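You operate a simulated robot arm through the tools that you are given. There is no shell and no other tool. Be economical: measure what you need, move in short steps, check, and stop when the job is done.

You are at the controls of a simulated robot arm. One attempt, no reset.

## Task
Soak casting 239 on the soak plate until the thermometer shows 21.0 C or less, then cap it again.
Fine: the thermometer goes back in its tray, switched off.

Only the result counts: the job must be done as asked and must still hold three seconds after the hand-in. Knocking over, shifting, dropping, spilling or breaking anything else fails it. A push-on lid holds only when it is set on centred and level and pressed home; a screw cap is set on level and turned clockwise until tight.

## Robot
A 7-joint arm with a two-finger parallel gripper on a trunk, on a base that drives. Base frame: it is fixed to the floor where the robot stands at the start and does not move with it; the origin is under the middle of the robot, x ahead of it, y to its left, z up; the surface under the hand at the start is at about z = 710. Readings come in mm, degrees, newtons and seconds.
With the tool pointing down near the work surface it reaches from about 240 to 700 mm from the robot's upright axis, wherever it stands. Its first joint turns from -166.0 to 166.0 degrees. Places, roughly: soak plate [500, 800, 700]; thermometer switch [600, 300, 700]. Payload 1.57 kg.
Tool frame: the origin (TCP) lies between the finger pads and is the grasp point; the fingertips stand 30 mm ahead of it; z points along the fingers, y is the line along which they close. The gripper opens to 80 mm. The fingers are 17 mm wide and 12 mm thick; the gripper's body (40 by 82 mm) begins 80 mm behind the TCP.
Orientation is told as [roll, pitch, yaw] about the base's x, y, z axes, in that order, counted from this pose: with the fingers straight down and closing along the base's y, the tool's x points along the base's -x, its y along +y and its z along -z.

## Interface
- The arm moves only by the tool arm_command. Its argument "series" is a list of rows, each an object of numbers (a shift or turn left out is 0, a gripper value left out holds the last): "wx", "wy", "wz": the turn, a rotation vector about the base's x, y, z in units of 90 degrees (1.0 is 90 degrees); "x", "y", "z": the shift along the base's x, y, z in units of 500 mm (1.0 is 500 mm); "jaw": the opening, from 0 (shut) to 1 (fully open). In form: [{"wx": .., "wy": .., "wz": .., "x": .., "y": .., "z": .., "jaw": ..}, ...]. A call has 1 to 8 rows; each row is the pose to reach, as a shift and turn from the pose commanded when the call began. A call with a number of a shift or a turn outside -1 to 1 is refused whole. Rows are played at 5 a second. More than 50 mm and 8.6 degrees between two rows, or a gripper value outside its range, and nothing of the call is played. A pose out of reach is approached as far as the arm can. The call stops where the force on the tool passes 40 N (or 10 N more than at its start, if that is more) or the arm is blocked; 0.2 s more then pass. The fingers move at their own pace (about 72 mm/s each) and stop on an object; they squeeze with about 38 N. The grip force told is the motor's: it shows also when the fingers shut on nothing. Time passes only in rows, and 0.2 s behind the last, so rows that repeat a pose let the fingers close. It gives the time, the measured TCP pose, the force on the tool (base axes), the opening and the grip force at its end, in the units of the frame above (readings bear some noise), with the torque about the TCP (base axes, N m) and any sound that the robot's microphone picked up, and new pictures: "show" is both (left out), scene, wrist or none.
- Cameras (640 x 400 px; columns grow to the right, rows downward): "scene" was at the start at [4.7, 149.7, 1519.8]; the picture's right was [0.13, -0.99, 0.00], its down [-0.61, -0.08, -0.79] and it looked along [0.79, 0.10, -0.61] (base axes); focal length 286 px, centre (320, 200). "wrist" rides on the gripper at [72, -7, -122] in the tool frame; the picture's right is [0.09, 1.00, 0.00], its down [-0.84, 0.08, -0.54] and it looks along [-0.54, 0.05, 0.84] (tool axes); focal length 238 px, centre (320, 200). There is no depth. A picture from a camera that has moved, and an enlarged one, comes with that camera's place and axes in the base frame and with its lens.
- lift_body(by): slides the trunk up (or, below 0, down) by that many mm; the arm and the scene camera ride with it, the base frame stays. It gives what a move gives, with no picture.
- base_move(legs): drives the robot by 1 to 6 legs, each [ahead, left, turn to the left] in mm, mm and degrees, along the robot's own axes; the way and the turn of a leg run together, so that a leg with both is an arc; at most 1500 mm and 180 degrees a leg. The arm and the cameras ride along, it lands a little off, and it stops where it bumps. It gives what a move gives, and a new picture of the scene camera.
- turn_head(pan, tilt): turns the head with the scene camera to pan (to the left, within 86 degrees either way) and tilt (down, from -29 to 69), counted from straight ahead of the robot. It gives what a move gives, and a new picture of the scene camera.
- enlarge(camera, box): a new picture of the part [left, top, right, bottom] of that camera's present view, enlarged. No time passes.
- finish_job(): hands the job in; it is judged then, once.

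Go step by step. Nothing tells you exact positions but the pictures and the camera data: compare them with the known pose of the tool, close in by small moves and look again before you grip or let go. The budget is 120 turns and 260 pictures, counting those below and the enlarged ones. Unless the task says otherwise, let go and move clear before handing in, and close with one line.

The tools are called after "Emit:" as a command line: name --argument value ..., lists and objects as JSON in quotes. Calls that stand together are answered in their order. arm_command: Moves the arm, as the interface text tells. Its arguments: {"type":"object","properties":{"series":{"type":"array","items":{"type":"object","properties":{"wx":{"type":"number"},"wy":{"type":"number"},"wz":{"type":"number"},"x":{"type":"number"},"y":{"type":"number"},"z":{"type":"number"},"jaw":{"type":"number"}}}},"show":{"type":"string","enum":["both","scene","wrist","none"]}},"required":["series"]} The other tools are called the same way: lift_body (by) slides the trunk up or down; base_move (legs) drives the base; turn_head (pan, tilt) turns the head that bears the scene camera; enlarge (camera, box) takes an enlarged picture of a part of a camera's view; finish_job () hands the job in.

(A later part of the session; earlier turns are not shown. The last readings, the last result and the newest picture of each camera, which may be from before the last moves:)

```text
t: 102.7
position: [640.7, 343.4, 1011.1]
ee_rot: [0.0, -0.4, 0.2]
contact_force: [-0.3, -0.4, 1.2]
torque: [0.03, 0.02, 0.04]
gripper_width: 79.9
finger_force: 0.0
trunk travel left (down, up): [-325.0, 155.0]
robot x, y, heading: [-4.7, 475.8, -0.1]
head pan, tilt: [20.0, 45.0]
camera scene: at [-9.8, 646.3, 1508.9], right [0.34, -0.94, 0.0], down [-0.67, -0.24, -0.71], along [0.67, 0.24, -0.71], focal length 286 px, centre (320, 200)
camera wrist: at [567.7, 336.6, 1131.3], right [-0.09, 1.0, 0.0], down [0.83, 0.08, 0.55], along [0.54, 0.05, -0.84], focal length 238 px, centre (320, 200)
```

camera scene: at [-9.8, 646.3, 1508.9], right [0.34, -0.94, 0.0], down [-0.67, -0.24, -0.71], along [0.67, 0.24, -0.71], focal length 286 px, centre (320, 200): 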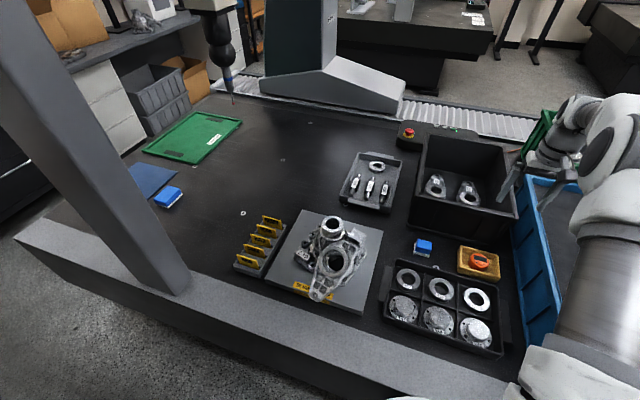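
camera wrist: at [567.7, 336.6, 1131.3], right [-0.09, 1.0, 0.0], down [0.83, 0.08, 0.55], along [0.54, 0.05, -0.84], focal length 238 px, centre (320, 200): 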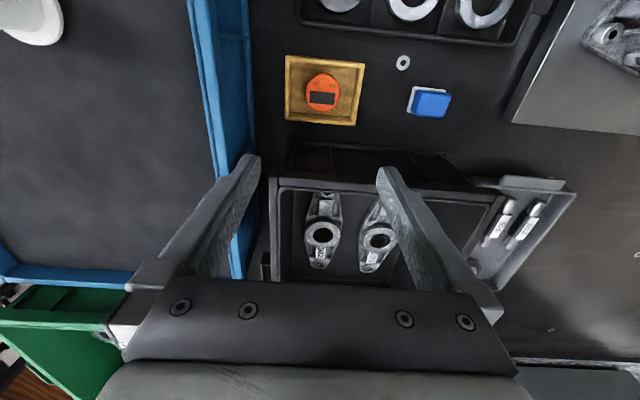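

Emit:
enlarge --camera "wrist" --box '[270, 40, 380, 140]'

Emit:
enlarge --camera "scene" --box '[445, 235, 515, 290]'

```text
4.00 times, centred on (325, 90) of wrist
camera zoom: at [567.7, 336.6, 1131.3], right [-0.09, 1.0, 0.0], down [0.83, 0.08, 0.55], along [0.54, 0.05, -0.84], focal length 953 px, centre (300, 640)
```

zoom: 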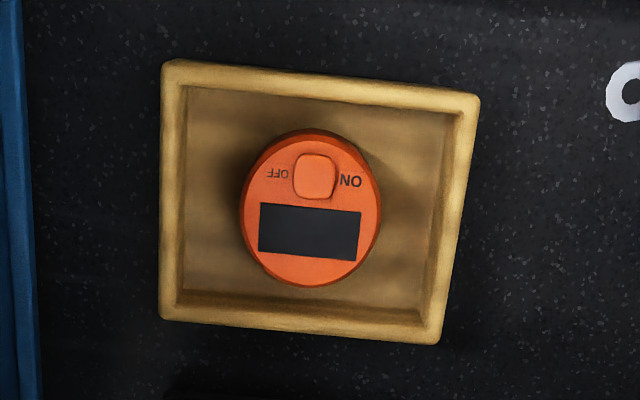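

```text
7.27 times, centred on (480, 262) of scene
camera zoom: at [-9.8, 646.3, 1508.9], right [0.34, -0.94, 0.0], down [-0.67, -0.24, -0.71], along [0.67, 0.24, -0.71], focal length 2083 px, centre (-844, -254)
```

zoom: 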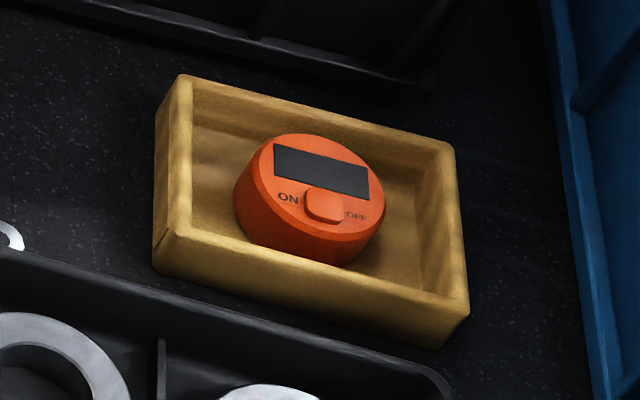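

The switch knob is at about (615,347,748), ON on its +y side. I'll shut the fingers and come down above the ON half.

Emit:
arm_command --series '[{"x": -0.051, "y": 0.019, "z": -0.06, "jaw": 0}, {"x": -0.051, "y": 0.019, "z": -0.15, "jaw": 0}, {"x": -0.051, "y": 0.019, "z": -0.24, "jaw": 0}, {"x": -0.051, "y": 0.019, "z": -0.33, "jaw": 0}, {"x": -0.051, "y": 0.019, "z": -0.4, "jaw": 0}, {"x": -0.051, "y": 0.019, "z": -0.42, "jaw": 0}, {"x": -0.051, "y": 0.019, "z": -0.42, "jaw": 0}]'

Emit:
enlarge --camera "wrist" --box '[240, 80, 400, 200]'

Emit:
enlarge --camera "scene" --box '[445, 200, 525, 290]'

```text
t: 104.3
position: [613.5, 353.0, 800.8]
ee_rot: [0.1, -0.3, 0.0]
contact_force: [-0.2, -1.2, -0.5]
torque: [-0.03, 0.01, -0.03]
gripper_width: 0.0
finger_force: 21.3
trunk travel left (down, up): [-325.0, 155.0]
robot x, y, heading: [-2.6, 479.1, -0.6]
head pan, tilt: [20.0, 45.0]
camera scene: at [-9.8, 646.3, 1508.9], right [0.34, -0.94, 0.0], down [-0.67, -0.24, -0.71], along [0.67, 0.24, -0.71], focal length 286 px, centre (320, 200)
camera wrist: at [540.2, 346.8, 921.3], right [-0.09, 1.0, 0.0], down [0.83, 0.08, 0.55], along [0.54, 0.05, -0.84], focal length 238 px, centre (320, 200)
```

scene: 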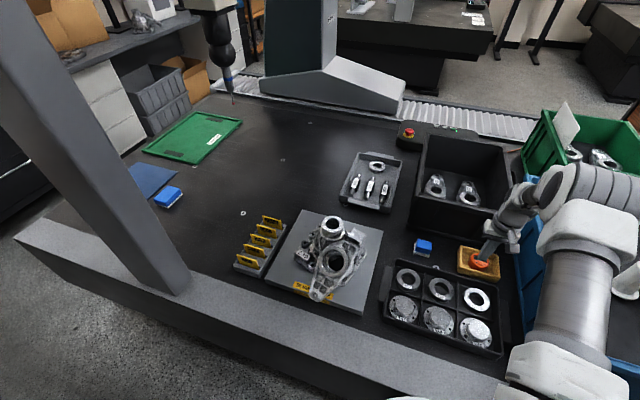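
wrist: 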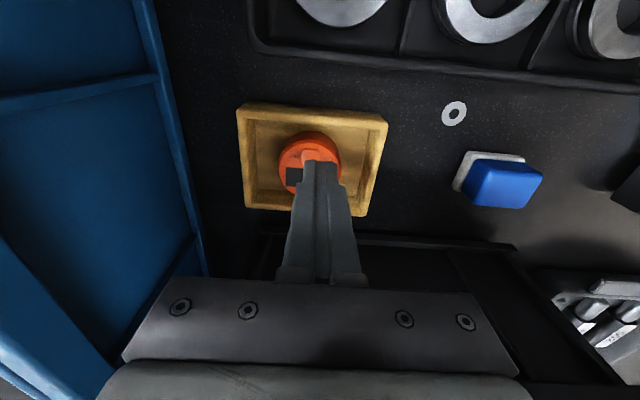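

```text
3.33 times, centred on (320, 140) of wrist
camera zoom: at [540.2, 346.8, 921.3], right [-0.09, 1.0, 0.0], down [0.83, 0.08, 0.55], along [0.54, 0.05, -0.84], focal length 794 px, centre (320, 400)
```

zoom: 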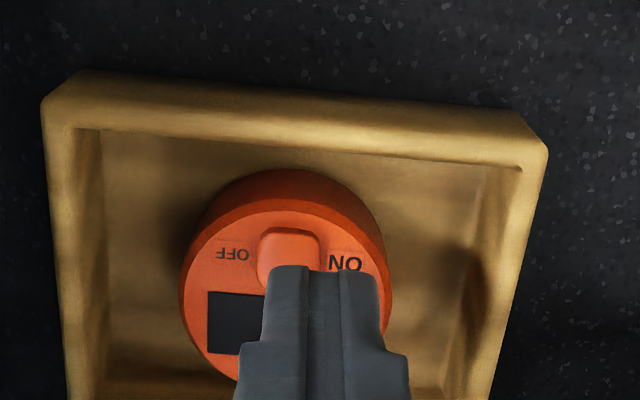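

```text
4.44 times, centred on (485, 245) of scene
camera zoom: at [-9.8, 646.3, 1508.9], right [0.34, -0.94, 0.0], down [-0.67, -0.24, -0.71], along [0.67, 0.24, -0.71], focal length 1273 px, centre (-413, 0)
```

zoom: 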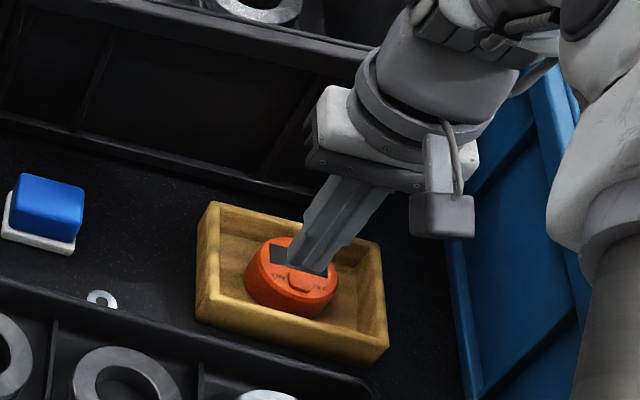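

Tip is over the ON half of the knob. Pressing down gently.

Emit:
arm_command --series '[{"z": -0.02}, {"z": -0.032}, {"z": -0.038}, {"z": -0.044}, {"z": -0.05}]' --show "scene"

Emit:
enlarge --camera "wrist" --box '[240, 80, 400, 200]'

```text
t: 105.5
position: [614.2, 353.2, 776.2]
ee_rot: [0.0, -0.2, -0.1]
contact_force: [-1.1, -0.3, 3.4]
torque: [0.0, 0.03, -0.04]
gripper_width: 0.0
finger_force: 21.1
trunk travel left (down, up): [-325.0, 155.0]
robot x, y, heading: [-7.8, 480.7, -0.3]
head pan, tilt: [20.0, 45.0]
heard: click
camera scene: at [-10.1, 646.4, 1509.0], right [0.34, -0.94, 0.0], down [-0.67, -0.24, -0.71], along [0.67, 0.24, -0.71], focal length 286 px, centre (320, 200)
```

scene: 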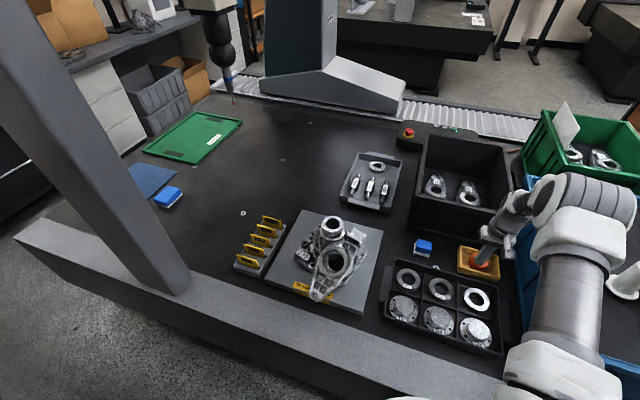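

```text
3.33 times, centred on (320, 140) of wrist
camera zoom: at [540.7, 346.7, 896.2], right [-0.09, 1.0, 0.0], down [0.83, 0.08, 0.55], along [0.54, 0.05, -0.84], focal length 794 px, centre (320, 400)
```

zoom: 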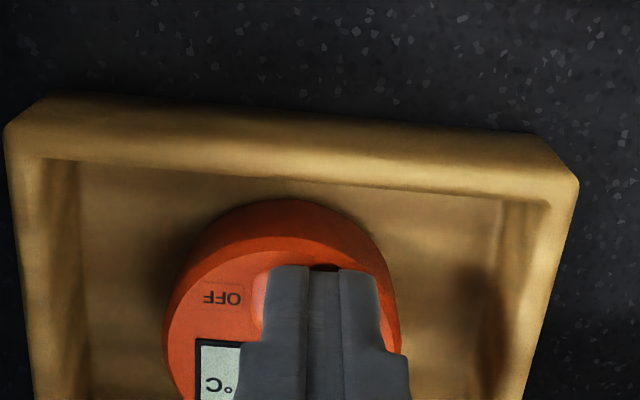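

Click and the display is lit. Rising to read it and to line up the grip.

Emit:
arm_command --series '[{"z": 0.05}, {"z": 0.14}, {"z": 0.23, "x": 0.02, "y": -0.014}, {"z": 0.23, "x": 0.02, "y": -0.014, "jaw": 0.85}, {"z": 0.23, "x": 0.02, "y": -0.014, "jaw": 0.85}, {"z": 0.23, "x": 0.02, "y": -0.014, "jaw": 0.85}]' --show "wrist"

Emit:
enlarge --camera "wrist" --box '[260, 60, 380, 160]'

```text
t: 106.9
position: [623.2, 345.6, 890.5]
ee_rot: [0.0, -0.3, 0.0]
contact_force: [0.3, -0.4, 0.5]
torque: [-0.01, -0.01, 0.0]
gripper_width: 68.3
finger_force: 0.1
trunk travel left (down, up): [-325.0, 155.0]
robot x, y, heading: [-8.0, 480.7, -0.4]
head pan, tilt: [20.0, 45.0]
camera wrist: at [550.7, 338.9, 1011.6], right [-0.09, 1.0, 0.0], down [0.83, 0.08, 0.55], along [0.54, 0.05, -0.84], focal length 238 px, centre (320, 200)
```

wrist: 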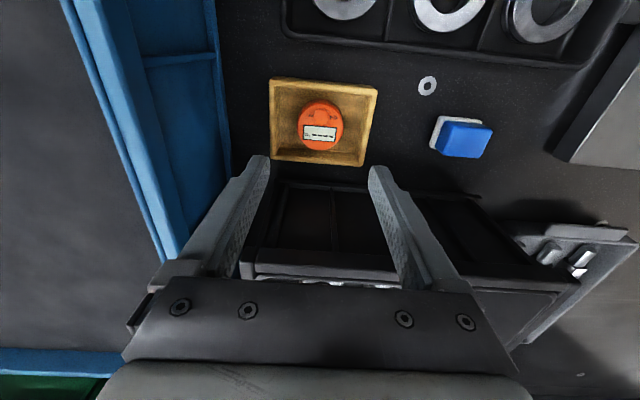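

```text
4.00 times, centred on (320, 110) of wrist
camera zoom: at [550.7, 338.9, 1011.6], right [-0.09, 1.0, 0.0], down [0.83, 0.08, 0.55], along [0.54, 0.05, -0.84], focal length 953 px, centre (320, 560)
```

zoom: 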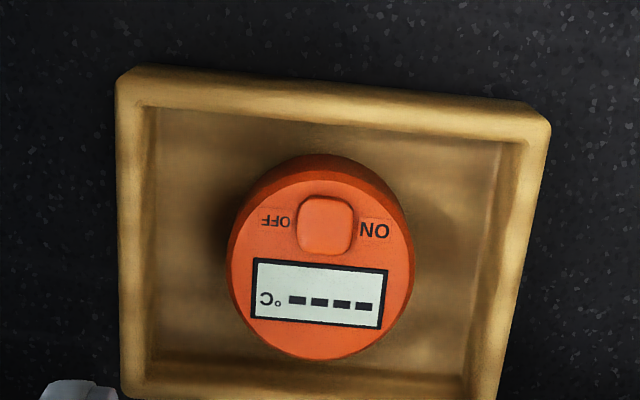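

The display shows "----" (no contact yet). The puck is centred under the hand; going down to pick it up.

Emit:
arm_command --series '[{"z": -0.08}, {"z": -0.16}, {"z": -0.22}, {"z": -0.25}, {"z": -0.27}, {"z": -0.27}]' --show "wrist"

Emit:
enlarge --camera "scene" --box '[440, 210, 520, 290]'

```text
t: 108.3
position: [623.5, 344.3, 755.5]
ee_rot: [0.0, -0.3, 0.0]
contact_force: [-0.3, 0.7, 1.0]
torque: [-0.01, -0.02, -0.01]
gripper_width: 68.3
finger_force: 0.0
trunk travel left (down, up): [-325.0, 155.0]
robot x, y, heading: [-8.5, 476.3, -0.7]
head pan, tilt: [20.0, 45.0]
camera wrist: at [549.7, 338.1, 876.8], right [-0.09, 1.0, 0.0], down [0.83, 0.08, 0.55], along [0.54, 0.05, -0.84], focal length 238 px, centre (320, 200)
```

wrist: 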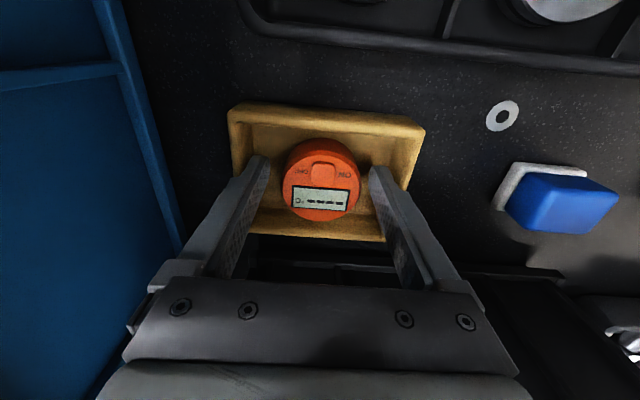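

```text
5.00 times, centred on (480, 250) of scene
camera zoom: at [-9.8, 646.3, 1508.9], right [0.34, -0.94, 0.0], down [-0.67, -0.24, -0.71], along [0.67, 0.24, -0.71], focal length 1432 px, centre (-480, -50)
```

zoom: 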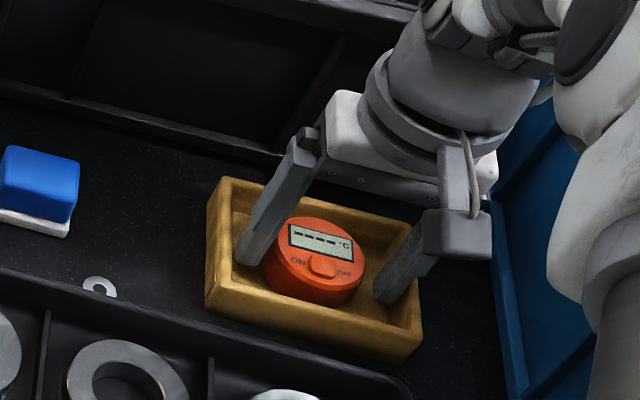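

Emit:
arm_command --series '[{"x": 0.003, "z": -0.004}, {"x": 0.003, "z": -0.004, "jaw": 0}, {"x": 0.003, "z": -0.004, "jaw": 0}, {"x": 0.003, "z": -0.004, "jaw": 0}]' --show "none"

Emit:
arm_command --series '[{"z": 0.02}, {"z": 0.08}, {"z": 0.16}, {"z": 0.25}, {"z": 0.34}, {"z": 0.43}, {"z": 0.5}, {"z": 0.5}]'

```text
t: 109.3
position: [623.8, 344.9, 754.7]
ee_rot: [0.1, -0.4, 0.0]
contact_force: [0.1, -0.4, 0.3]
torque: [-0.02, -0.03, -0.01]
gripper_width: 52.8
finger_force: 38.1
trunk travel left (down, up): [-325.0, 155.0]
robot x, y, heading: [-5.1, 479.2, -0.5]
head pan, tilt: [20.0, 45.0]
```

```text
t: 111.1
position: [625.0, 342.2, 1005.9]
ee_rot: [0.0, -0.3, 0.0]
contact_force: [0.6, -0.5, -1.6]
torque: [0.0, -0.02, -0.01]
gripper_width: 52.8
finger_force: 38.0
trunk travel left (down, up): [-325.0, 155.0]
robot x, y, heading: [-6.3, 479.8, -0.3]
head pan, tilt: [20.0, 45.0]
camera scene: at [-9.8, 646.3, 1508.9], right [0.34, -0.94, 0.0], down [-0.67, -0.24, -0.71], along [0.67, 0.24, -0.71], focal length 286 px, centre (320, 200)
camera wrist: at [552.5, 337.0, 1126.3], right [-0.09, 1.0, 0.0], down [0.83, 0.08, 0.55], along [0.54, 0.05, -0.84], focal length 238 px, centre (320, 200)
```

scene: 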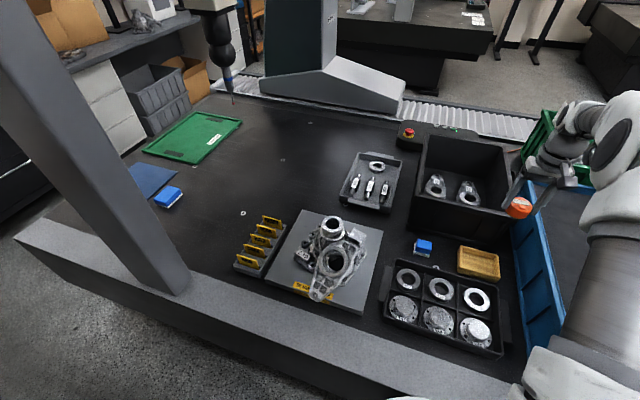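
wrist: 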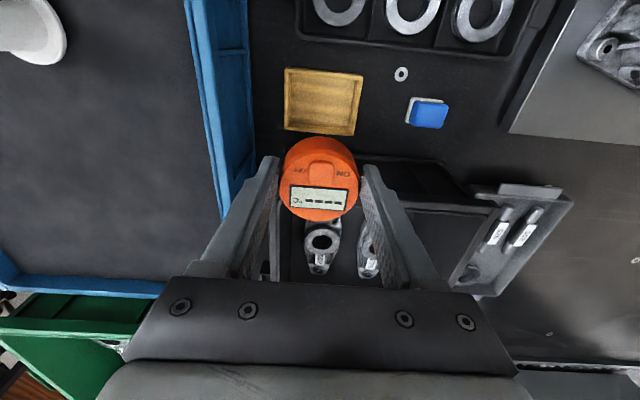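

Thermometer is held, still "----". Carrying it to the open neck of the casting at about (492,788).

Emit:
arm_command --series '[{"x": -0.02, "y": 0.06}, {"x": -0.045, "y": 0.15}, {"x": -0.07, "y": 0.24}, {"x": -0.1, "y": 0.335}, {"x": -0.13, "y": 0.43}, {"x": -0.16, "y": 0.52}, {"x": -0.19, "y": 0.61}, {"x": -0.22, "y": 0.7}]' --show "none"

Emit:
arm_command --series '[{"x": -0.02, "y": 0.09}, {"x": -0.045, "y": 0.17}, {"x": -0.045, "y": 0.192}, {"x": -0.045, "y": 0.192}]'

```text
t: 112.9
position: [513.7, 695.1, 1005.9]
ee_rot: [0.0, -0.3, 0.0]
contact_force: [0.2, 1.0, -1.1]
torque: [0.0, 0.01, 0.0]
gripper_width: 52.5
finger_force: 37.6
trunk travel left (down, up): [-325.0, 155.0]
robot x, y, heading: [-7.9, 476.3, -0.3]
head pan, tilt: [20.0, 45.0]
```

```text
t: 113.9
position: [492.7, 791.6, 1004.8]
ee_rot: [0.1, -0.2, 0.0]
contact_force: [0.0, -0.3, -0.8]
torque: [0.03, 0.02, 0.02]
gripper_width: 52.8
finger_force: 37.7
trunk travel left (down, up): [-325.0, 155.0]
robot x, y, heading: [-7.6, 481.3, -0.3]
head pan, tilt: [20.0, 45.0]
camera scene: at [-9.7, 646.4, 1508.9], right [0.34, -0.94, 0.0], down [-0.67, -0.24, -0.71], along [0.67, 0.24, -0.71], focal length 286 px, centre (320, 200)
camera wrist: at [419.7, 784.8, 1124.8], right [-0.09, 1.0, 0.0], down [0.83, 0.08, 0.55], along [0.54, 0.05, -0.84], focal length 238 px, centre (320, 200)
```

scene: 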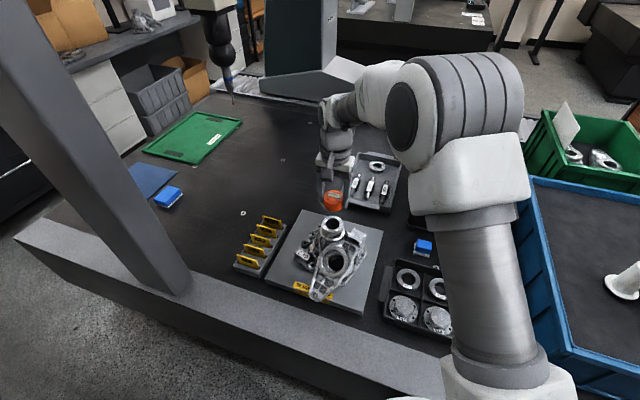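
wrist: 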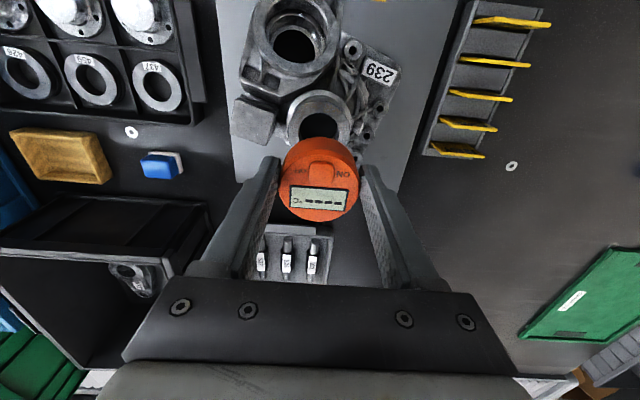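

Emit:
enlarge --camera "wrist" --box '[240, 60, 400, 190]'

Emit:
enlarge --camera "scene" --box '[280, 170, 390, 280]'

```text
3.08 times, centred on (320, 125) of wrist
camera zoom: at [419.7, 784.8, 1124.8], right [-0.09, 1.0, 0.0], down [0.83, 0.08, 0.55], along [0.54, 0.05, -0.84], focal length 733 px, centre (320, 431)
```

zoom: 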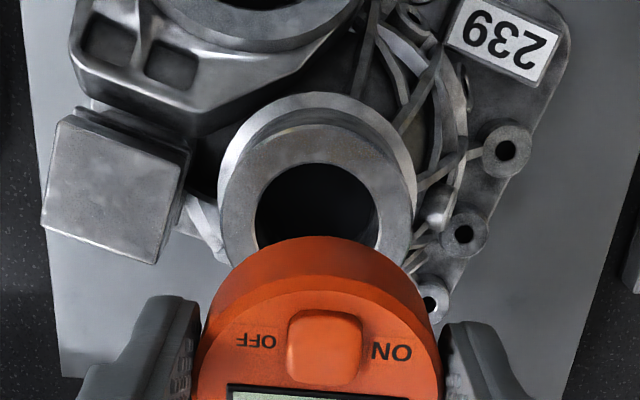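

```text
3.64 times, centred on (335, 225) of scene
camera zoom: at [-9.7, 646.4, 1508.9], right [0.34, -0.94, 0.0], down [-0.67, -0.24, -0.71], along [0.67, 0.24, -0.71], focal length 1041 px, centre (266, 109)
```

zoom: 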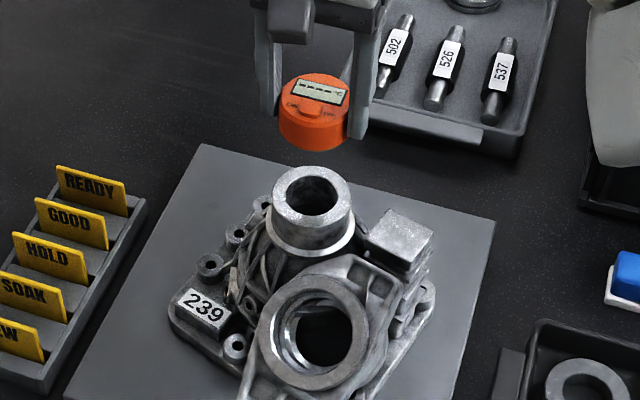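

Neck centre ≈(491,789), top z≈892. Lowering the thermometer onto it gently.

Emit:
arm_command --series '[{"x": -0.003, "y": -0.005, "z": -0.04}, {"x": -0.003, "y": -0.005, "z": -0.08}, {"x": -0.003, "y": -0.005, "z": -0.11}, {"x": -0.003, "y": -0.005, "z": -0.118}, {"x": -0.003, "y": -0.005, "z": -0.126}, {"x": -0.003, "y": -0.005, "z": -0.126}]' --show "wrist"

Emit:
enlarge --camera "scene" --box '[280, 170, 390, 280]'

```text
t: 115.3
position: [489.6, 790.7, 941.2]
ee_rot: [0.0, -0.3, 0.0]
contact_force: [-0.1, 0.6, 0.2]
torque: [-0.03, 0.03, 0.0]
gripper_width: 52.8
finger_force: 38.6
trunk travel left (down, up): [-325.0, 155.0]
robot x, y, heading: [-6.1, 479.3, -0.4]
head pan, tilt: [20.0, 45.0]
camera wrist: at [417.6, 783.2, 1061.5], right [-0.09, 1.0, 0.0], down [0.83, 0.08, 0.55], along [0.54, 0.05, -0.84], focal length 238 px, centre (320, 200)
```

wrist: 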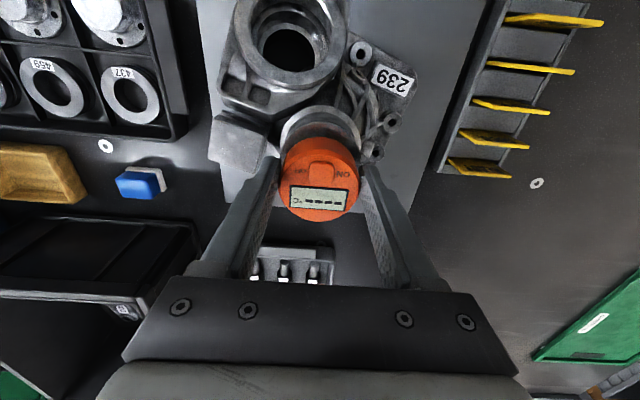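

```text
3.64 times, centred on (335, 225) of scene
camera zoom: at [-9.7, 646.4, 1508.9], right [0.34, -0.94, 0.0], down [-0.67, -0.24, -0.71], along [0.67, 0.24, -0.71], focal length 1041 px, centre (266, 109)
```

zoom: 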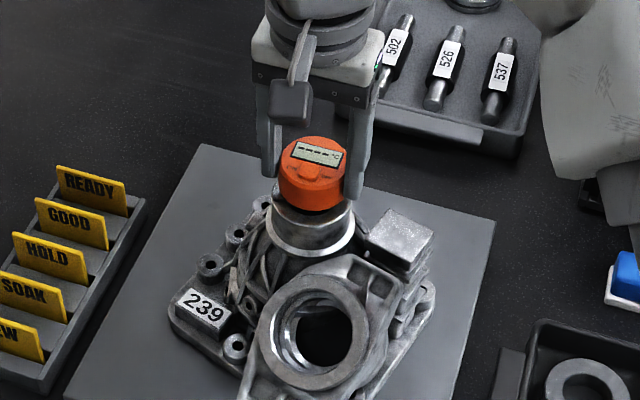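

Emit:
arm_command --series '[{"z": -0.004}, {"z": -0.008}, {"z": -0.012}, {"z": -0.016}]' --show "wrist"

Emit:
enlarge --camera "scene" --box '[300, 180, 370, 250]'

```text
t: 116.3
position: [490.5, 789.4, 934.8]
ee_rot: [0.1, -0.6, 0.0]
contact_force: [-0.1, 1.8, 12.7]
torque: [-0.15, 0.21, -0.03]
gripper_width: 52.7
finger_force: 38.1
trunk travel left (down, up): [-325.0, 155.0]
robot x, y, heading: [-5.2, 479.4, -0.4]
head pan, tilt: [20.0, 45.0]
camera wrist: at [417.2, 782.4, 1054.8], right [-0.09, 1.0, 0.0], down [0.83, 0.08, 0.55], along [0.55, 0.05, -0.84], focal length 238 px, centre (320, 200)
```

wrist: 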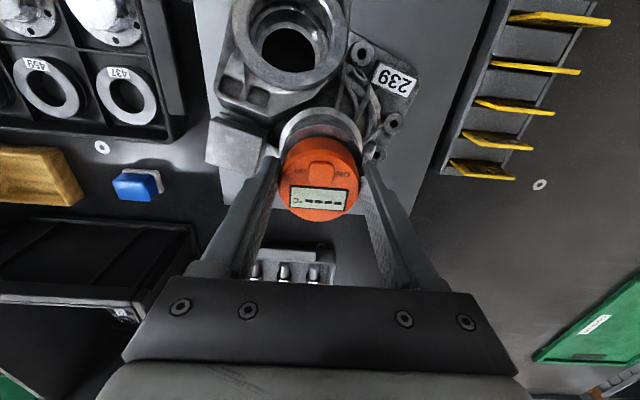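

```text
5.71 times, centred on (335, 215) of scene
camera zoom: at [-10.6, 646.0, 1509.3], right [0.34, -0.94, 0.0], down [-0.67, -0.24, -0.71], along [0.67, 0.24, -0.71], focal length 1636 px, centre (234, 114)
```

zoom: 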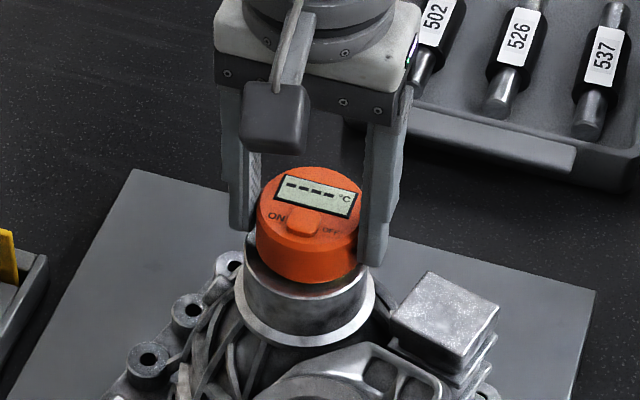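

Contact made (12.7 N) but still "----". I'll ease the pressure and wait a moment.

Emit:
arm_command --series '[{"z": 0.003}, {"z": 0.003}, {"z": 0.003}, {"z": 0.003}, {"z": 0.003}, {"z": 0.003}, {"z": 0.003}, {"z": 0.003}]' --show "none"

Emit:
enlarge --camera "scene" --box '[310, 190, 360, 240]'

```text
t: 118.1
position: [491.0, 788.0, 934.9]
ee_rot: [0.0, -0.4, -0.1]
contact_force: [-0.7, -0.8, 2.6]
torque: [0.0, -0.05, -0.07]
gripper_width: 52.5
finger_force: 37.8
trunk travel left (down, up): [-325.0, 155.0]
robot x, y, heading: [-6.7, 480.9, -0.2]
head pan, tilt: [20.0, 45.0]
```

```text
8.00 times, centred on (335, 215) of scene
camera zoom: at [-10.0, 646.2, 1508.9], right [0.34, -0.94, 0.0], down [-0.67, -0.24, -0.71], along [0.67, 0.24, -0.71], focal length 2291 px, centre (200, 80)
```

zoom: 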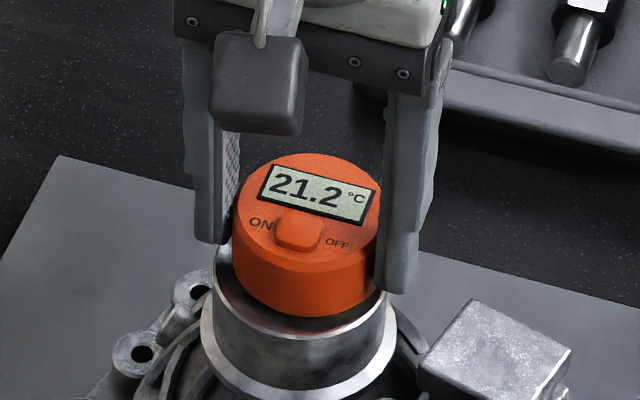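

It now reads 21.2 °C. Holding still and waiting.

Emit:
arm_command --series '[{}, {}, {}, {}, {}, {}, {}, {}]' --show "none"

Emit:
arm_command --series '[{}, {}, {}, {}, {}, {}, {}, {}]' --show "none"

Emit:
arm_command --series '[{}, {}, {}, {}, {}, {}, {}, {}]' --show "none"

Emit:
enlarge --camera "scene" --box '[310, 190, 360, 240]'

```text
t: 119.9
position: [490.8, 787.9, 934.6]
ee_rot: [0.0, -0.3, 0.1]
contact_force: [-0.7, 0.4, -0.2]
torque: [0.0, -0.01, -0.01]
gripper_width: 52.1
finger_force: 38.3
trunk travel left (down, up): [-325.0, 155.0]
robot x, y, heading: [-7.3, 480.8, -0.4]
head pan, tilt: [20.0, 45.0]
```

```text
t: 121.7
position: [490.8, 788.9, 935.3]
ee_rot: [0.0, -0.3, 0.0]
contact_force: [0.2, 0.6, 0.8]
torque: [0.09, -0.01, 0.01]
gripper_width: 52.5
finger_force: 37.7
trunk travel left (down, up): [-325.0, 155.0]
robot x, y, heading: [-5.9, 481.5, -0.2]
head pan, tilt: [20.0, 45.0]
```

```text
t: 123.5
position: [490.2, 788.9, 936.5]
ee_rot: [0.0, -0.4, 0.1]
contact_force: [-0.1, -1.6, 0.9]
torque: [0.02, 0.0, 0.01]
gripper_width: 52.5
finger_force: 38.0
trunk travel left (down, up): [-325.0, 155.0]
robot x, y, heading: [-5.2, 479.7, -0.1]
head pan, tilt: [20.0, 45.0]
```

```text
8.00 times, centred on (335, 215) of scene
camera zoom: at [-9.9, 646.3, 1509.0], right [0.34, -0.94, 0.0], down [-0.67, -0.24, -0.71], along [0.67, 0.24, -0.71], focal length 2291 px, centre (200, 80)
```

zoom: 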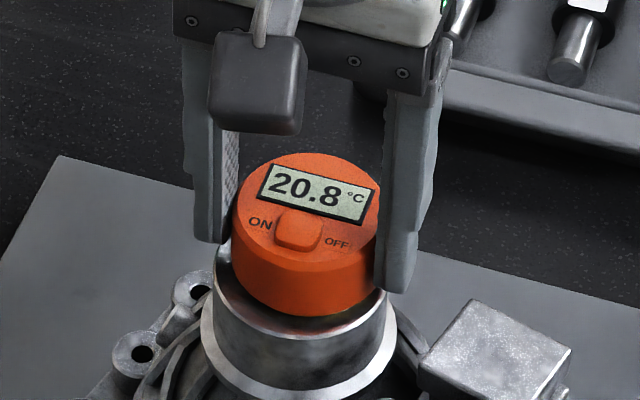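

20.8 °C now. A short further check that the trend holds.

Emit:
arm_command --series '[{}, {}, {}, {}, {}, {}, {}, {}]' --show "none"

Emit:
arm_command --series '[{}, {}, {}, {}, {}, {}, {}, {}]' --show "none"

Emit:
enlarge --camera "scene" --box '[310, 190, 360, 240]'

```text
t: 125.3
position: [490.4, 788.3, 934.7]
ee_rot: [-0.1, -0.4, 0.0]
contact_force: [-0.8, 0.4, 1.7]
torque: [0.12, -0.01, -0.01]
gripper_width: 52.4
finger_force: 37.8
trunk travel left (down, up): [-325.0, 155.0]
robot x, y, heading: [-4.5, 479.7, -0.1]
head pan, tilt: [20.0, 45.0]
```

```text
t: 127.1
position: [490.2, 788.4, 935.6]
ee_rot: [0.0, -0.3, 0.0]
contact_force: [0.2, -0.5, 2.2]
torque: [-0.03, 0.02, -0.02]
gripper_width: 52.8
finger_force: 37.7
trunk travel left (down, up): [-325.0, 155.0]
robot x, y, heading: [-6.3, 479.5, -0.3]
head pan, tilt: [20.0, 45.0]
```

```text
8.00 times, centred on (335, 215) of scene
camera zoom: at [-9.9, 646.2, 1509.0], right [0.34, -0.94, 0.0], down [-0.67, -0.24, -0.71], along [0.67, 0.24, -0.71], focal length 2291 px, centre (200, 80)
```

zoom: 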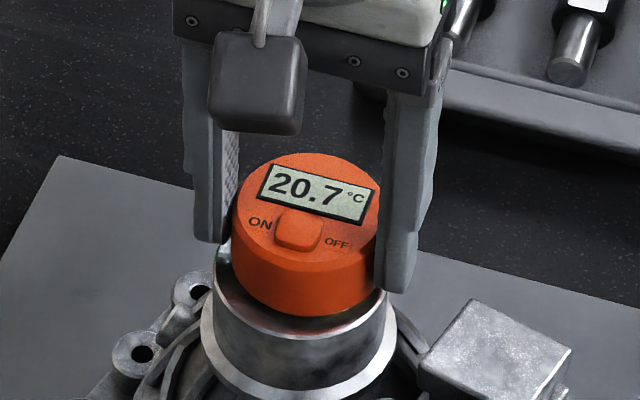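

20.7 °C — soak done. Lifting the thermometer off and carrying it back to its tray.

Emit:
arm_command --series '[{"z": 0.02}, {"z": 0.07}, {"z": 0.14}, {"z": 0.14, "x": 0.02, "y": -0.08}, {"z": 0.14, "x": 0.045, "y": -0.17}, {"z": 0.14, "x": 0.07, "y": -0.26}, {"z": 0.14, "x": 0.1, "y": -0.35}, {"z": 0.14, "x": 0.13, "y": -0.44}]' --show "none"

Emit:
arm_command --series '[{"x": 0.03, "y": -0.09}, {"x": 0.06, "y": -0.18}, {"x": 0.09, "y": -0.27}, {"x": 0.12, "y": -0.36}, {"x": 0.136, "y": -0.42}, {"x": 0.137, "y": -0.447}, {"x": 0.137, "y": -0.447}]' --show "wrist"

```text
t: 128.9
position: [557.0, 569.6, 1006.2]
ee_rot: [-0.1, -0.3, 0.2]
contact_force: [0.2, 0.0, -0.5]
torque: [0.01, 0.0, -0.01]
gripper_width: 52.6
finger_force: 37.5
trunk travel left (down, up): [-325.0, 155.0]
robot x, y, heading: [-6.4, 481.5, -0.3]
head pan, tilt: [20.0, 45.0]
```

```text
t: 130.5
position: [624.3, 344.0, 1005.3]
ee_rot: [0.1, -0.3, 0.1]
contact_force: [0.6, -0.7, -0.8]
torque: [0.01, 0.0, -0.01]
gripper_width: 52.5
finger_force: 38.5
trunk travel left (down, up): [-325.0, 155.0]
robot x, y, heading: [-4.0, 476.2, -0.1]
head pan, tilt: [20.0, 45.0]
camera wrist: at [551.5, 337.6, 1126.5], right [-0.09, 1.0, 0.0], down [0.83, 0.08, 0.55], along [0.54, 0.05, -0.84], focal length 238 px, centre (320, 200)
```

wrist: 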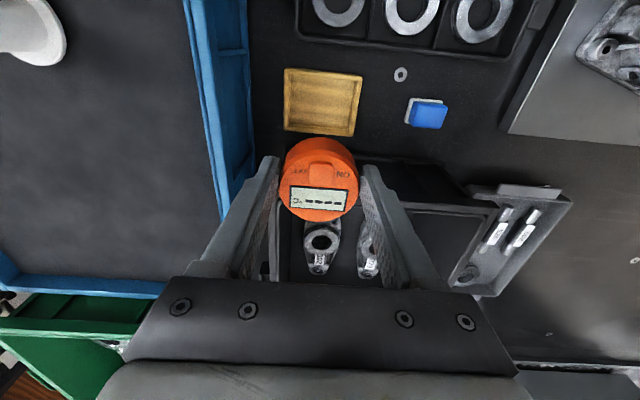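

Over the tray in the same place as before. Lowering.

Emit:
arm_command --series '[{"z": -0.09}, {"z": -0.18}, {"z": -0.27}, {"z": -0.36}, {"z": -0.43}, {"z": -0.47}, {"z": -0.482}, {"z": -0.482}]' --show "wrist"

Emit:
arm_command --series '[{"z": -0.004}, {"z": -0.008}, {"z": -0.012}, {"z": -0.016}, {"z": -0.02}]' --show "none"

```text
t: 132.3
position: [622.7, 347.4, 763.8]
ee_rot: [0.0, -0.2, -0.1]
contact_force: [0.7, -0.1, -1.4]
torque: [0.0, -0.02, -0.01]
gripper_width: 52.4
finger_force: 38.4
trunk travel left (down, up): [-325.0, 155.0]
robot x, y, heading: [0.5, 481.0, -0.2]
head pan, tilt: [20.0, 45.0]
camera wrist: at [550.8, 338.8, 884.7], right [-0.09, 1.0, 0.0], down [0.83, 0.08, 0.55], along [0.54, 0.05, -0.84], focal length 238 px, centre (320, 200)
```

wrist: 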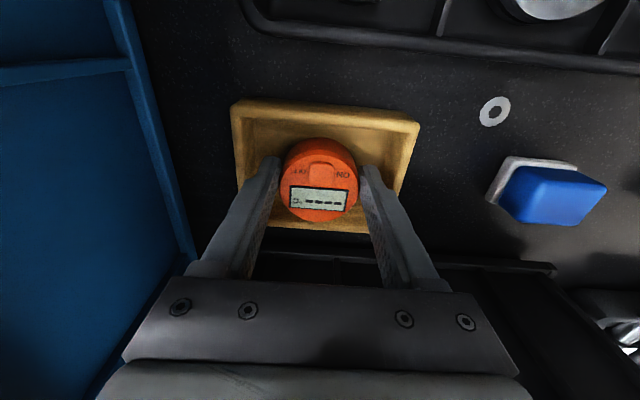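

```text
t: 133.5
position: [625.3, 345.2, 755.3]
ee_rot: [0.1, -0.3, 0.0]
contact_force: [-1.6, 0.4, 4.9]
torque: [0.16, 0.06, 0.01]
gripper_width: 52.5
finger_force: 38.0
trunk travel left (down, up): [-325.0, 155.0]
robot x, y, heading: [-2.9, 478.5, -0.4]
head pan, tilt: [20.0, 45.0]
```

Contact on the tray floor (4.9 N). Opening partially and rising.

Emit:
arm_command --series '[{"jaw": 0.8}, {"jaw": 0.85}, {"jaw": 0.85}]' --show "none"

Emit:
arm_command --series '[{"z": 0.05}, {"z": 0.12}, {"z": 0.2}, {"z": 0.27}, {"z": 0.27, "jaw": 0}, {"z": 0.27, "jaw": 0}, {"z": 0.27, "jaw": 0}]' --show "wrist"

Emit:
enlarge --camera "wrist" --box '[260, 60, 380, 160]'

```text
t: 134.3
position: [624.9, 345.6, 754.0]
ee_rot: [0.0, -0.3, 0.0]
contact_force: [0.0, 0.2, 0.5]
torque: [-0.02, -0.02, -0.01]
gripper_width: 67.7
finger_force: 0.1
trunk travel left (down, up): [-325.0, 155.0]
robot x, y, heading: [-6.1, 476.1, -0.1]
head pan, tilt: [20.0, 45.0]
```

```text
t: 135.9
position: [624.3, 345.7, 889.6]
ee_rot: [0.0, -0.3, 0.0]
contact_force: [-0.1, 0.9, -0.8]
torque: [0.04, 0.0, 0.0]
gripper_width: 0.0
finger_force: 20.7
trunk travel left (down, up): [-325.0, 155.0]
robot x, y, heading: [-4.9, 478.0, -0.3]
head pan, tilt: [20.0, 45.0]
camera wrist: at [551.7, 339.9, 1010.4], right [-0.09, 1.0, 0.0], down [0.83, 0.08, 0.55], along [0.54, 0.05, -0.84], focal length 238 px, centre (320, 200)
```

wrist: 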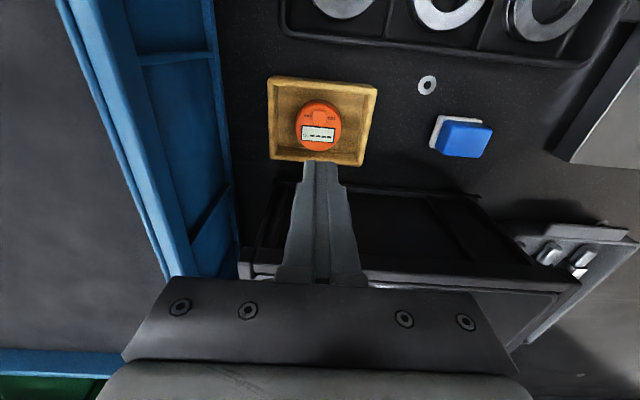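

```text
4.00 times, centred on (320, 110) of wrist
camera zoom: at [551.7, 339.9, 1010.4], right [-0.09, 1.0, 0.0], down [0.83, 0.08, 0.55], along [0.54, 0.05, -0.84], focal length 953 px, centre (320, 560)
```

zoom: 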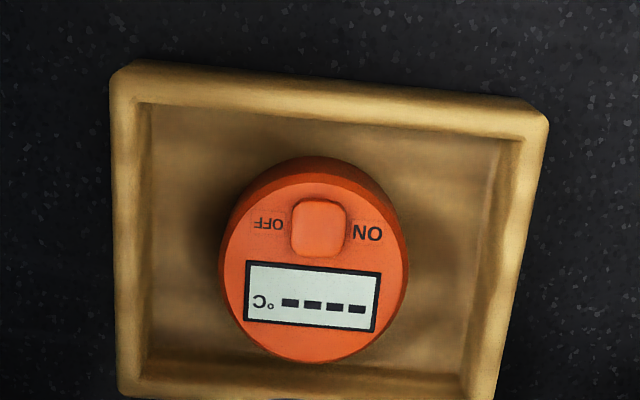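

Thermometer is back in its tray. Pressing the OFF half of the knob now.

Emit:
arm_command --series '[{"x": -0.017, "y": -0.014, "z": -0.08}, {"x": -0.017, "y": -0.014, "z": -0.16}, {"x": -0.017, "y": -0.014, "z": -0.2}, {"x": -0.017, "y": -0.014, "z": -0.212}, {"x": -0.017, "y": -0.014, "z": -0.219}, {"x": -0.017, "y": -0.014, "z": -0.226}, {"x": -0.017, "y": -0.014, "z": -0.229}]' --show "none"

Emit:
enlarge --camera "wrist" --box '[240, 80, 400, 200]'

```text
t: 137.5
position: [614.3, 337.8, 774.8]
ee_rot: [0.0, -0.4, 0.1]
contact_force: [-2.4, -0.3, 5.6]
torque: [0.02, 0.03, 0.03]
gripper_width: 0.0
finger_force: 20.7
trunk travel left (down, up): [-325.0, 155.0]
robot x, y, heading: [-3.1, 479.8, -0.5]
head pan, tilt: [20.0, 45.0]
heard: click
```

```text
3.33 times, centred on (320, 140) of wrist
camera zoom: at [542.6, 331.6, 895.5], right [-0.09, 1.0, 0.0], down [0.83, 0.08, 0.55], along [0.54, 0.05, -0.84], focal length 794 px, centre (320, 400)
```

zoom: 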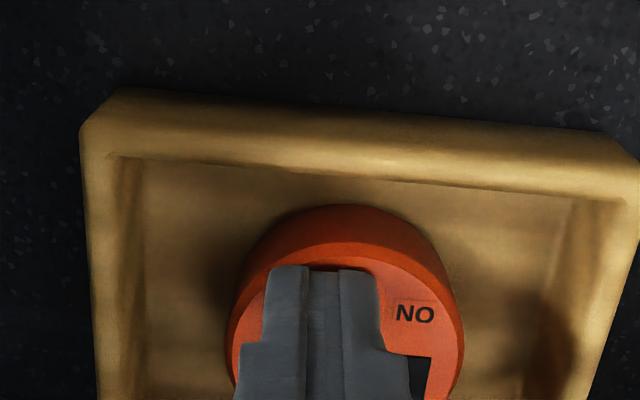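

Clicked, display dark. Rising and shifting the base 80 mm to the right so both the lid and the casting are in reach.

Emit:
arm_command --series '[{"z": 0.08}, {"z": 0.17}, {"z": 0.26}, {"z": 0.35}, {"z": 0.44}, {"z": 0.53}, {"z": 0.62}, {"z": 0.7, "x": -0.05}]' --show "none"

Emit:
base_move --legs '[[0, -80, 0]]'

Emit:
turn_head --pan -5 --tilt 45

```text
t: 139.3
position: [591.5, 335.8, 1124.0]
ee_rot: [0.0, -0.3, 0.0]
contact_force: [0.2, 0.1, -1.4]
torque: [0.02, 0.03, -0.02]
gripper_width: 0.1
finger_force: 21.4
trunk travel left (down, up): [-325.0, 155.0]
robot x, y, heading: [-6.5, 476.8, -0.4]
head pan, tilt: [20.0, 45.0]
```

```text
t: 140.6
position: [590.9, 256.6, 1123.6]
ee_rot: [0.0, -0.3, 0.0]
contact_force: [0.5, -0.5, -0.5]
torque: [0.03, 0.0, 0.0]
gripper_width: 0.1
finger_force: 21.4
trunk travel left (down, up): [-325.0, 155.0]
robot x, y, heading: [-5.6, 401.1, -0.3]
head pan, tilt: [20.0, 45.0]
camera scene: at [-10.2, 566.4, 1508.9], right [0.34, -0.94, 0.0], down [-0.67, -0.24, -0.71], along [0.67, 0.24, -0.71], focal length 286 px, centre (320, 200)
```

scene: 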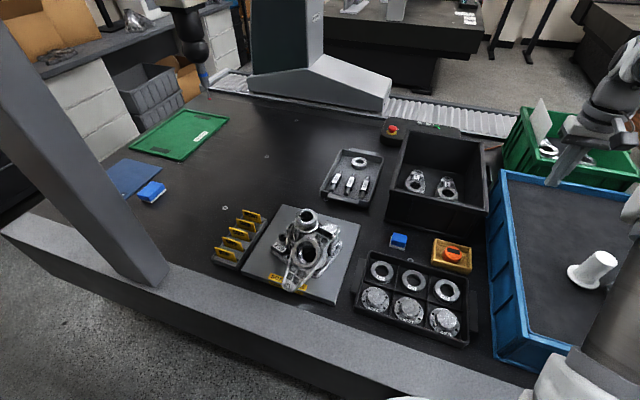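

```text
t: 141.4
position: [591.3, 255.9, 1124.4]
ee_rot: [0.0, -0.3, 0.0]
contact_force: [0.2, -0.2, -1.0]
torque: [-0.01, 0.0, -0.03]
gripper_width: 0.1
finger_force: 20.6
trunk travel left (down, up): [-325.0, 155.0]
robot x, y, heading: [-4.9, 399.0, -0.2]
head pan, tilt: [-5.0, 45.0]
camera scene: at [-5.8, 531.6, 1508.9], right [-0.09, -1.0, 0.0], down [-0.7, 0.06, -0.71], along [0.7, -0.06, -0.71], focal length 286 px, centre (320, 200)
```

scene: 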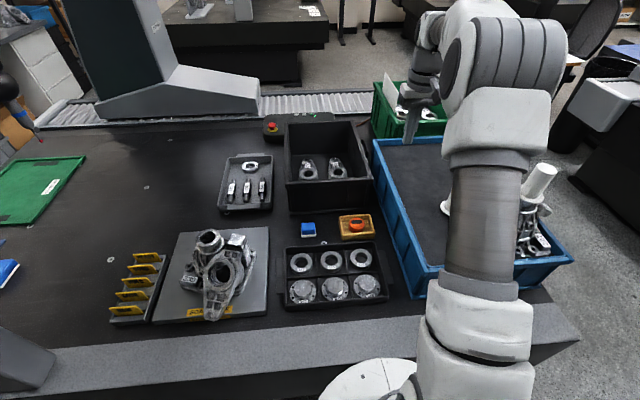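

Thermometer is off in its tray. Moving over the lid for a look.

Emit:
arm_command --series '[{"x": -0.016, "y": -0.08, "jaw": 1}, {"x": -0.032, "y": -0.16, "jaw": 1}, {"x": -0.048, "y": -0.24, "jaw": 1}, {"x": -0.06, "y": -0.32, "jaw": 1}, {"x": -0.06, "y": -0.36, "jaw": 1}, {"x": -0.06, "y": -0.36, "jaw": 1}]'

```text
t: 142.8
position: [561.0, 73.9, 1123.2]
ee_rot: [0.0, -0.3, 0.1]
contact_force: [-0.9, -0.1, -0.7]
torque: [0.03, 0.0, -0.01]
gripper_width: 80.3
finger_force: 0.0
trunk travel left (down, up): [-325.0, 155.0]
robot x, y, heading: [-7.8, 400.5, -0.3]
head pan, tilt: [-5.0, 45.0]
camera scene: at [-5.7, 531.4, 1508.9], right [-0.09, -1.0, 0.0], down [-0.7, 0.07, -0.71], along [0.7, -0.07, -0.71], focal length 286 px, centre (320, 200)
camera wrist: at [487.7, 67.8, 1244.2], right [-0.09, 1.0, 0.0], down [0.83, 0.08, 0.55], along [0.54, 0.05, -0.84], focal length 238 px, centre (320, 200)
```

scene: 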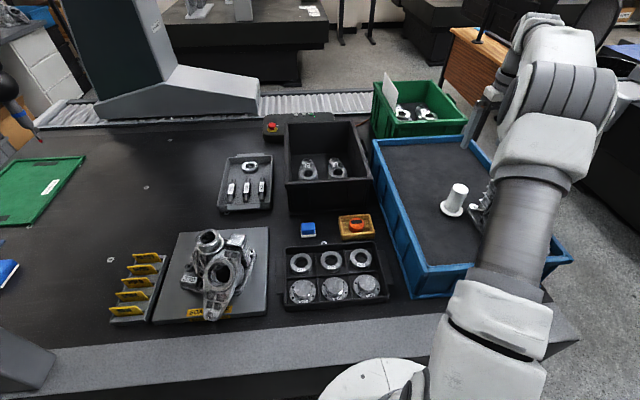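
wrist: 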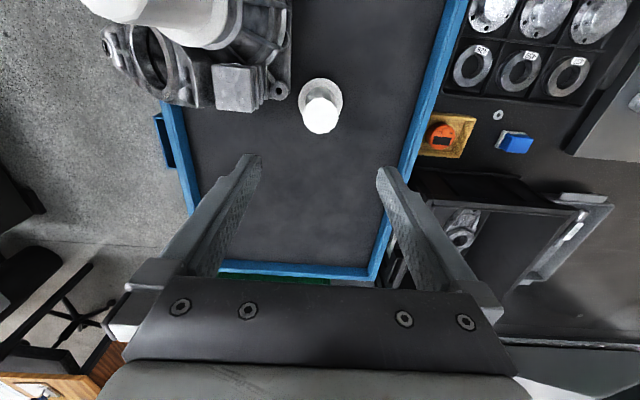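

The lid stands at about (560,75). A block of 227 is near the left finger, so I'll go down with the jaw at 62 mm.

Emit:
arm_command --series '[{"y": 0.003, "z": -0.06, "jaw": 0.77}, {"y": 0.003, "z": -0.15, "jaw": 0.77}, {"y": 0.003, "z": -0.24, "jaw": 0.77}, {"y": 0.003, "z": -0.3, "jaw": 0.77}, {"y": 0.003, "z": -0.3, "jaw": 0.77}]'

```text
t: 144.0
position: [561.8, 77.8, 976.4]
ee_rot: [0.0, -0.4, 0.0]
contact_force: [0.2, 0.0, -0.5]
torque: [0.03, 0.03, -0.03]
gripper_width: 61.5
finger_force: 0.2
trunk travel left (down, up): [-325.0, 155.0]
robot x, y, heading: [-6.2, 398.4, -0.5]
head pan, tilt: [-5.0, 45.0]
camera scene: at [-5.7, 531.5, 1508.9], right [-0.09, -1.0, 0.0], down [-0.7, 0.07, -0.71], along [0.7, -0.07, -0.71], focal length 286 px, centre (320, 200)
camera wrist: at [489.2, 72.0, 1095.7], right [-0.09, 1.0, 0.0], down [0.83, 0.08, 0.55], along [0.54, 0.05, -0.84], focal length 238 px, centre (320, 200)
```

scene: 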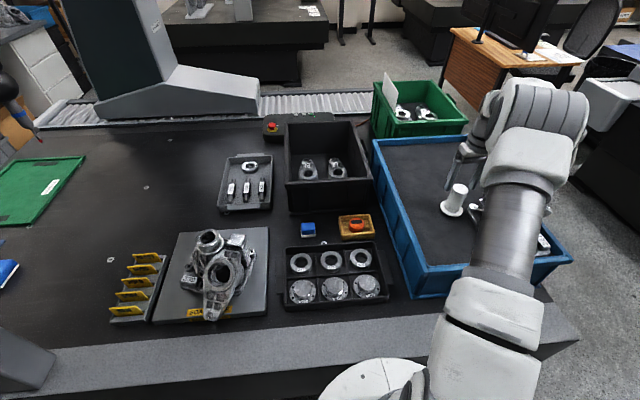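
wrist: 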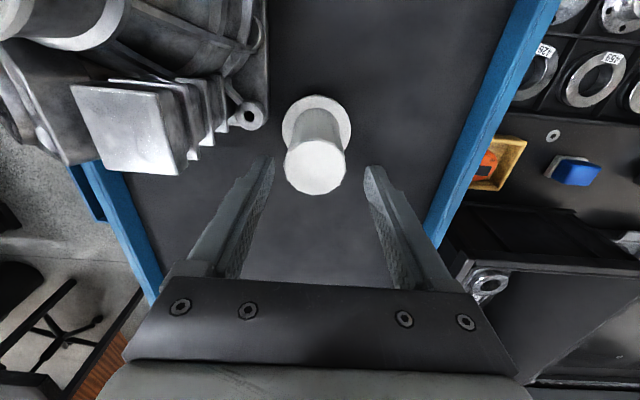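

Emit:
arm_command --series '[{"x": -0.004, "y": -0.006, "z": -0.03}, {"x": -0.004, "y": -0.006, "z": -0.08}, {"x": -0.004, "y": -0.006, "z": -0.13}, {"x": -0.004, "y": -0.006, "z": -0.156}, {"x": -0.004, "y": -0.006, "z": -0.156}]' --show "wrist"

```text
t: 145.2
position: [560.6, 76.3, 901.2]
ee_rot: [-0.1, -0.7, 0.1]
contact_force: [-4.6, 3.7, 25.8]
torque: [0.16, 0.19, -0.04]
gripper_width: 61.5
finger_force: 0.0
trunk travel left (down, up): [-325.0, 155.0]
robot x, y, heading: [-7.8, 400.5, -0.2]
head pan, tilt: [-5.0, 45.0]
camera wrist: at [486.2, 69.5, 1020.0], right [-0.09, 1.0, 0.0], down [0.83, 0.08, 0.55], along [0.55, 0.05, -0.83], focal length 238 px, centre (320, 200)
```

wrist: 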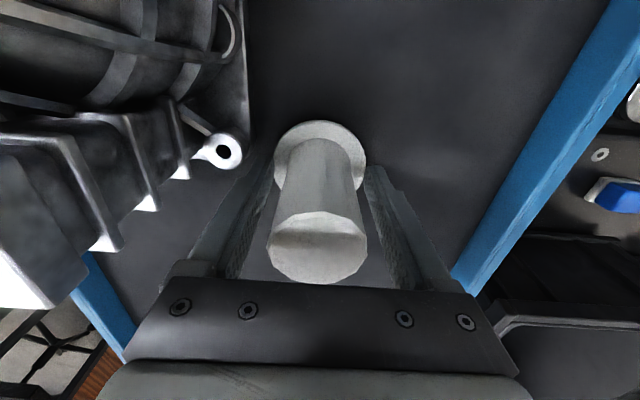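

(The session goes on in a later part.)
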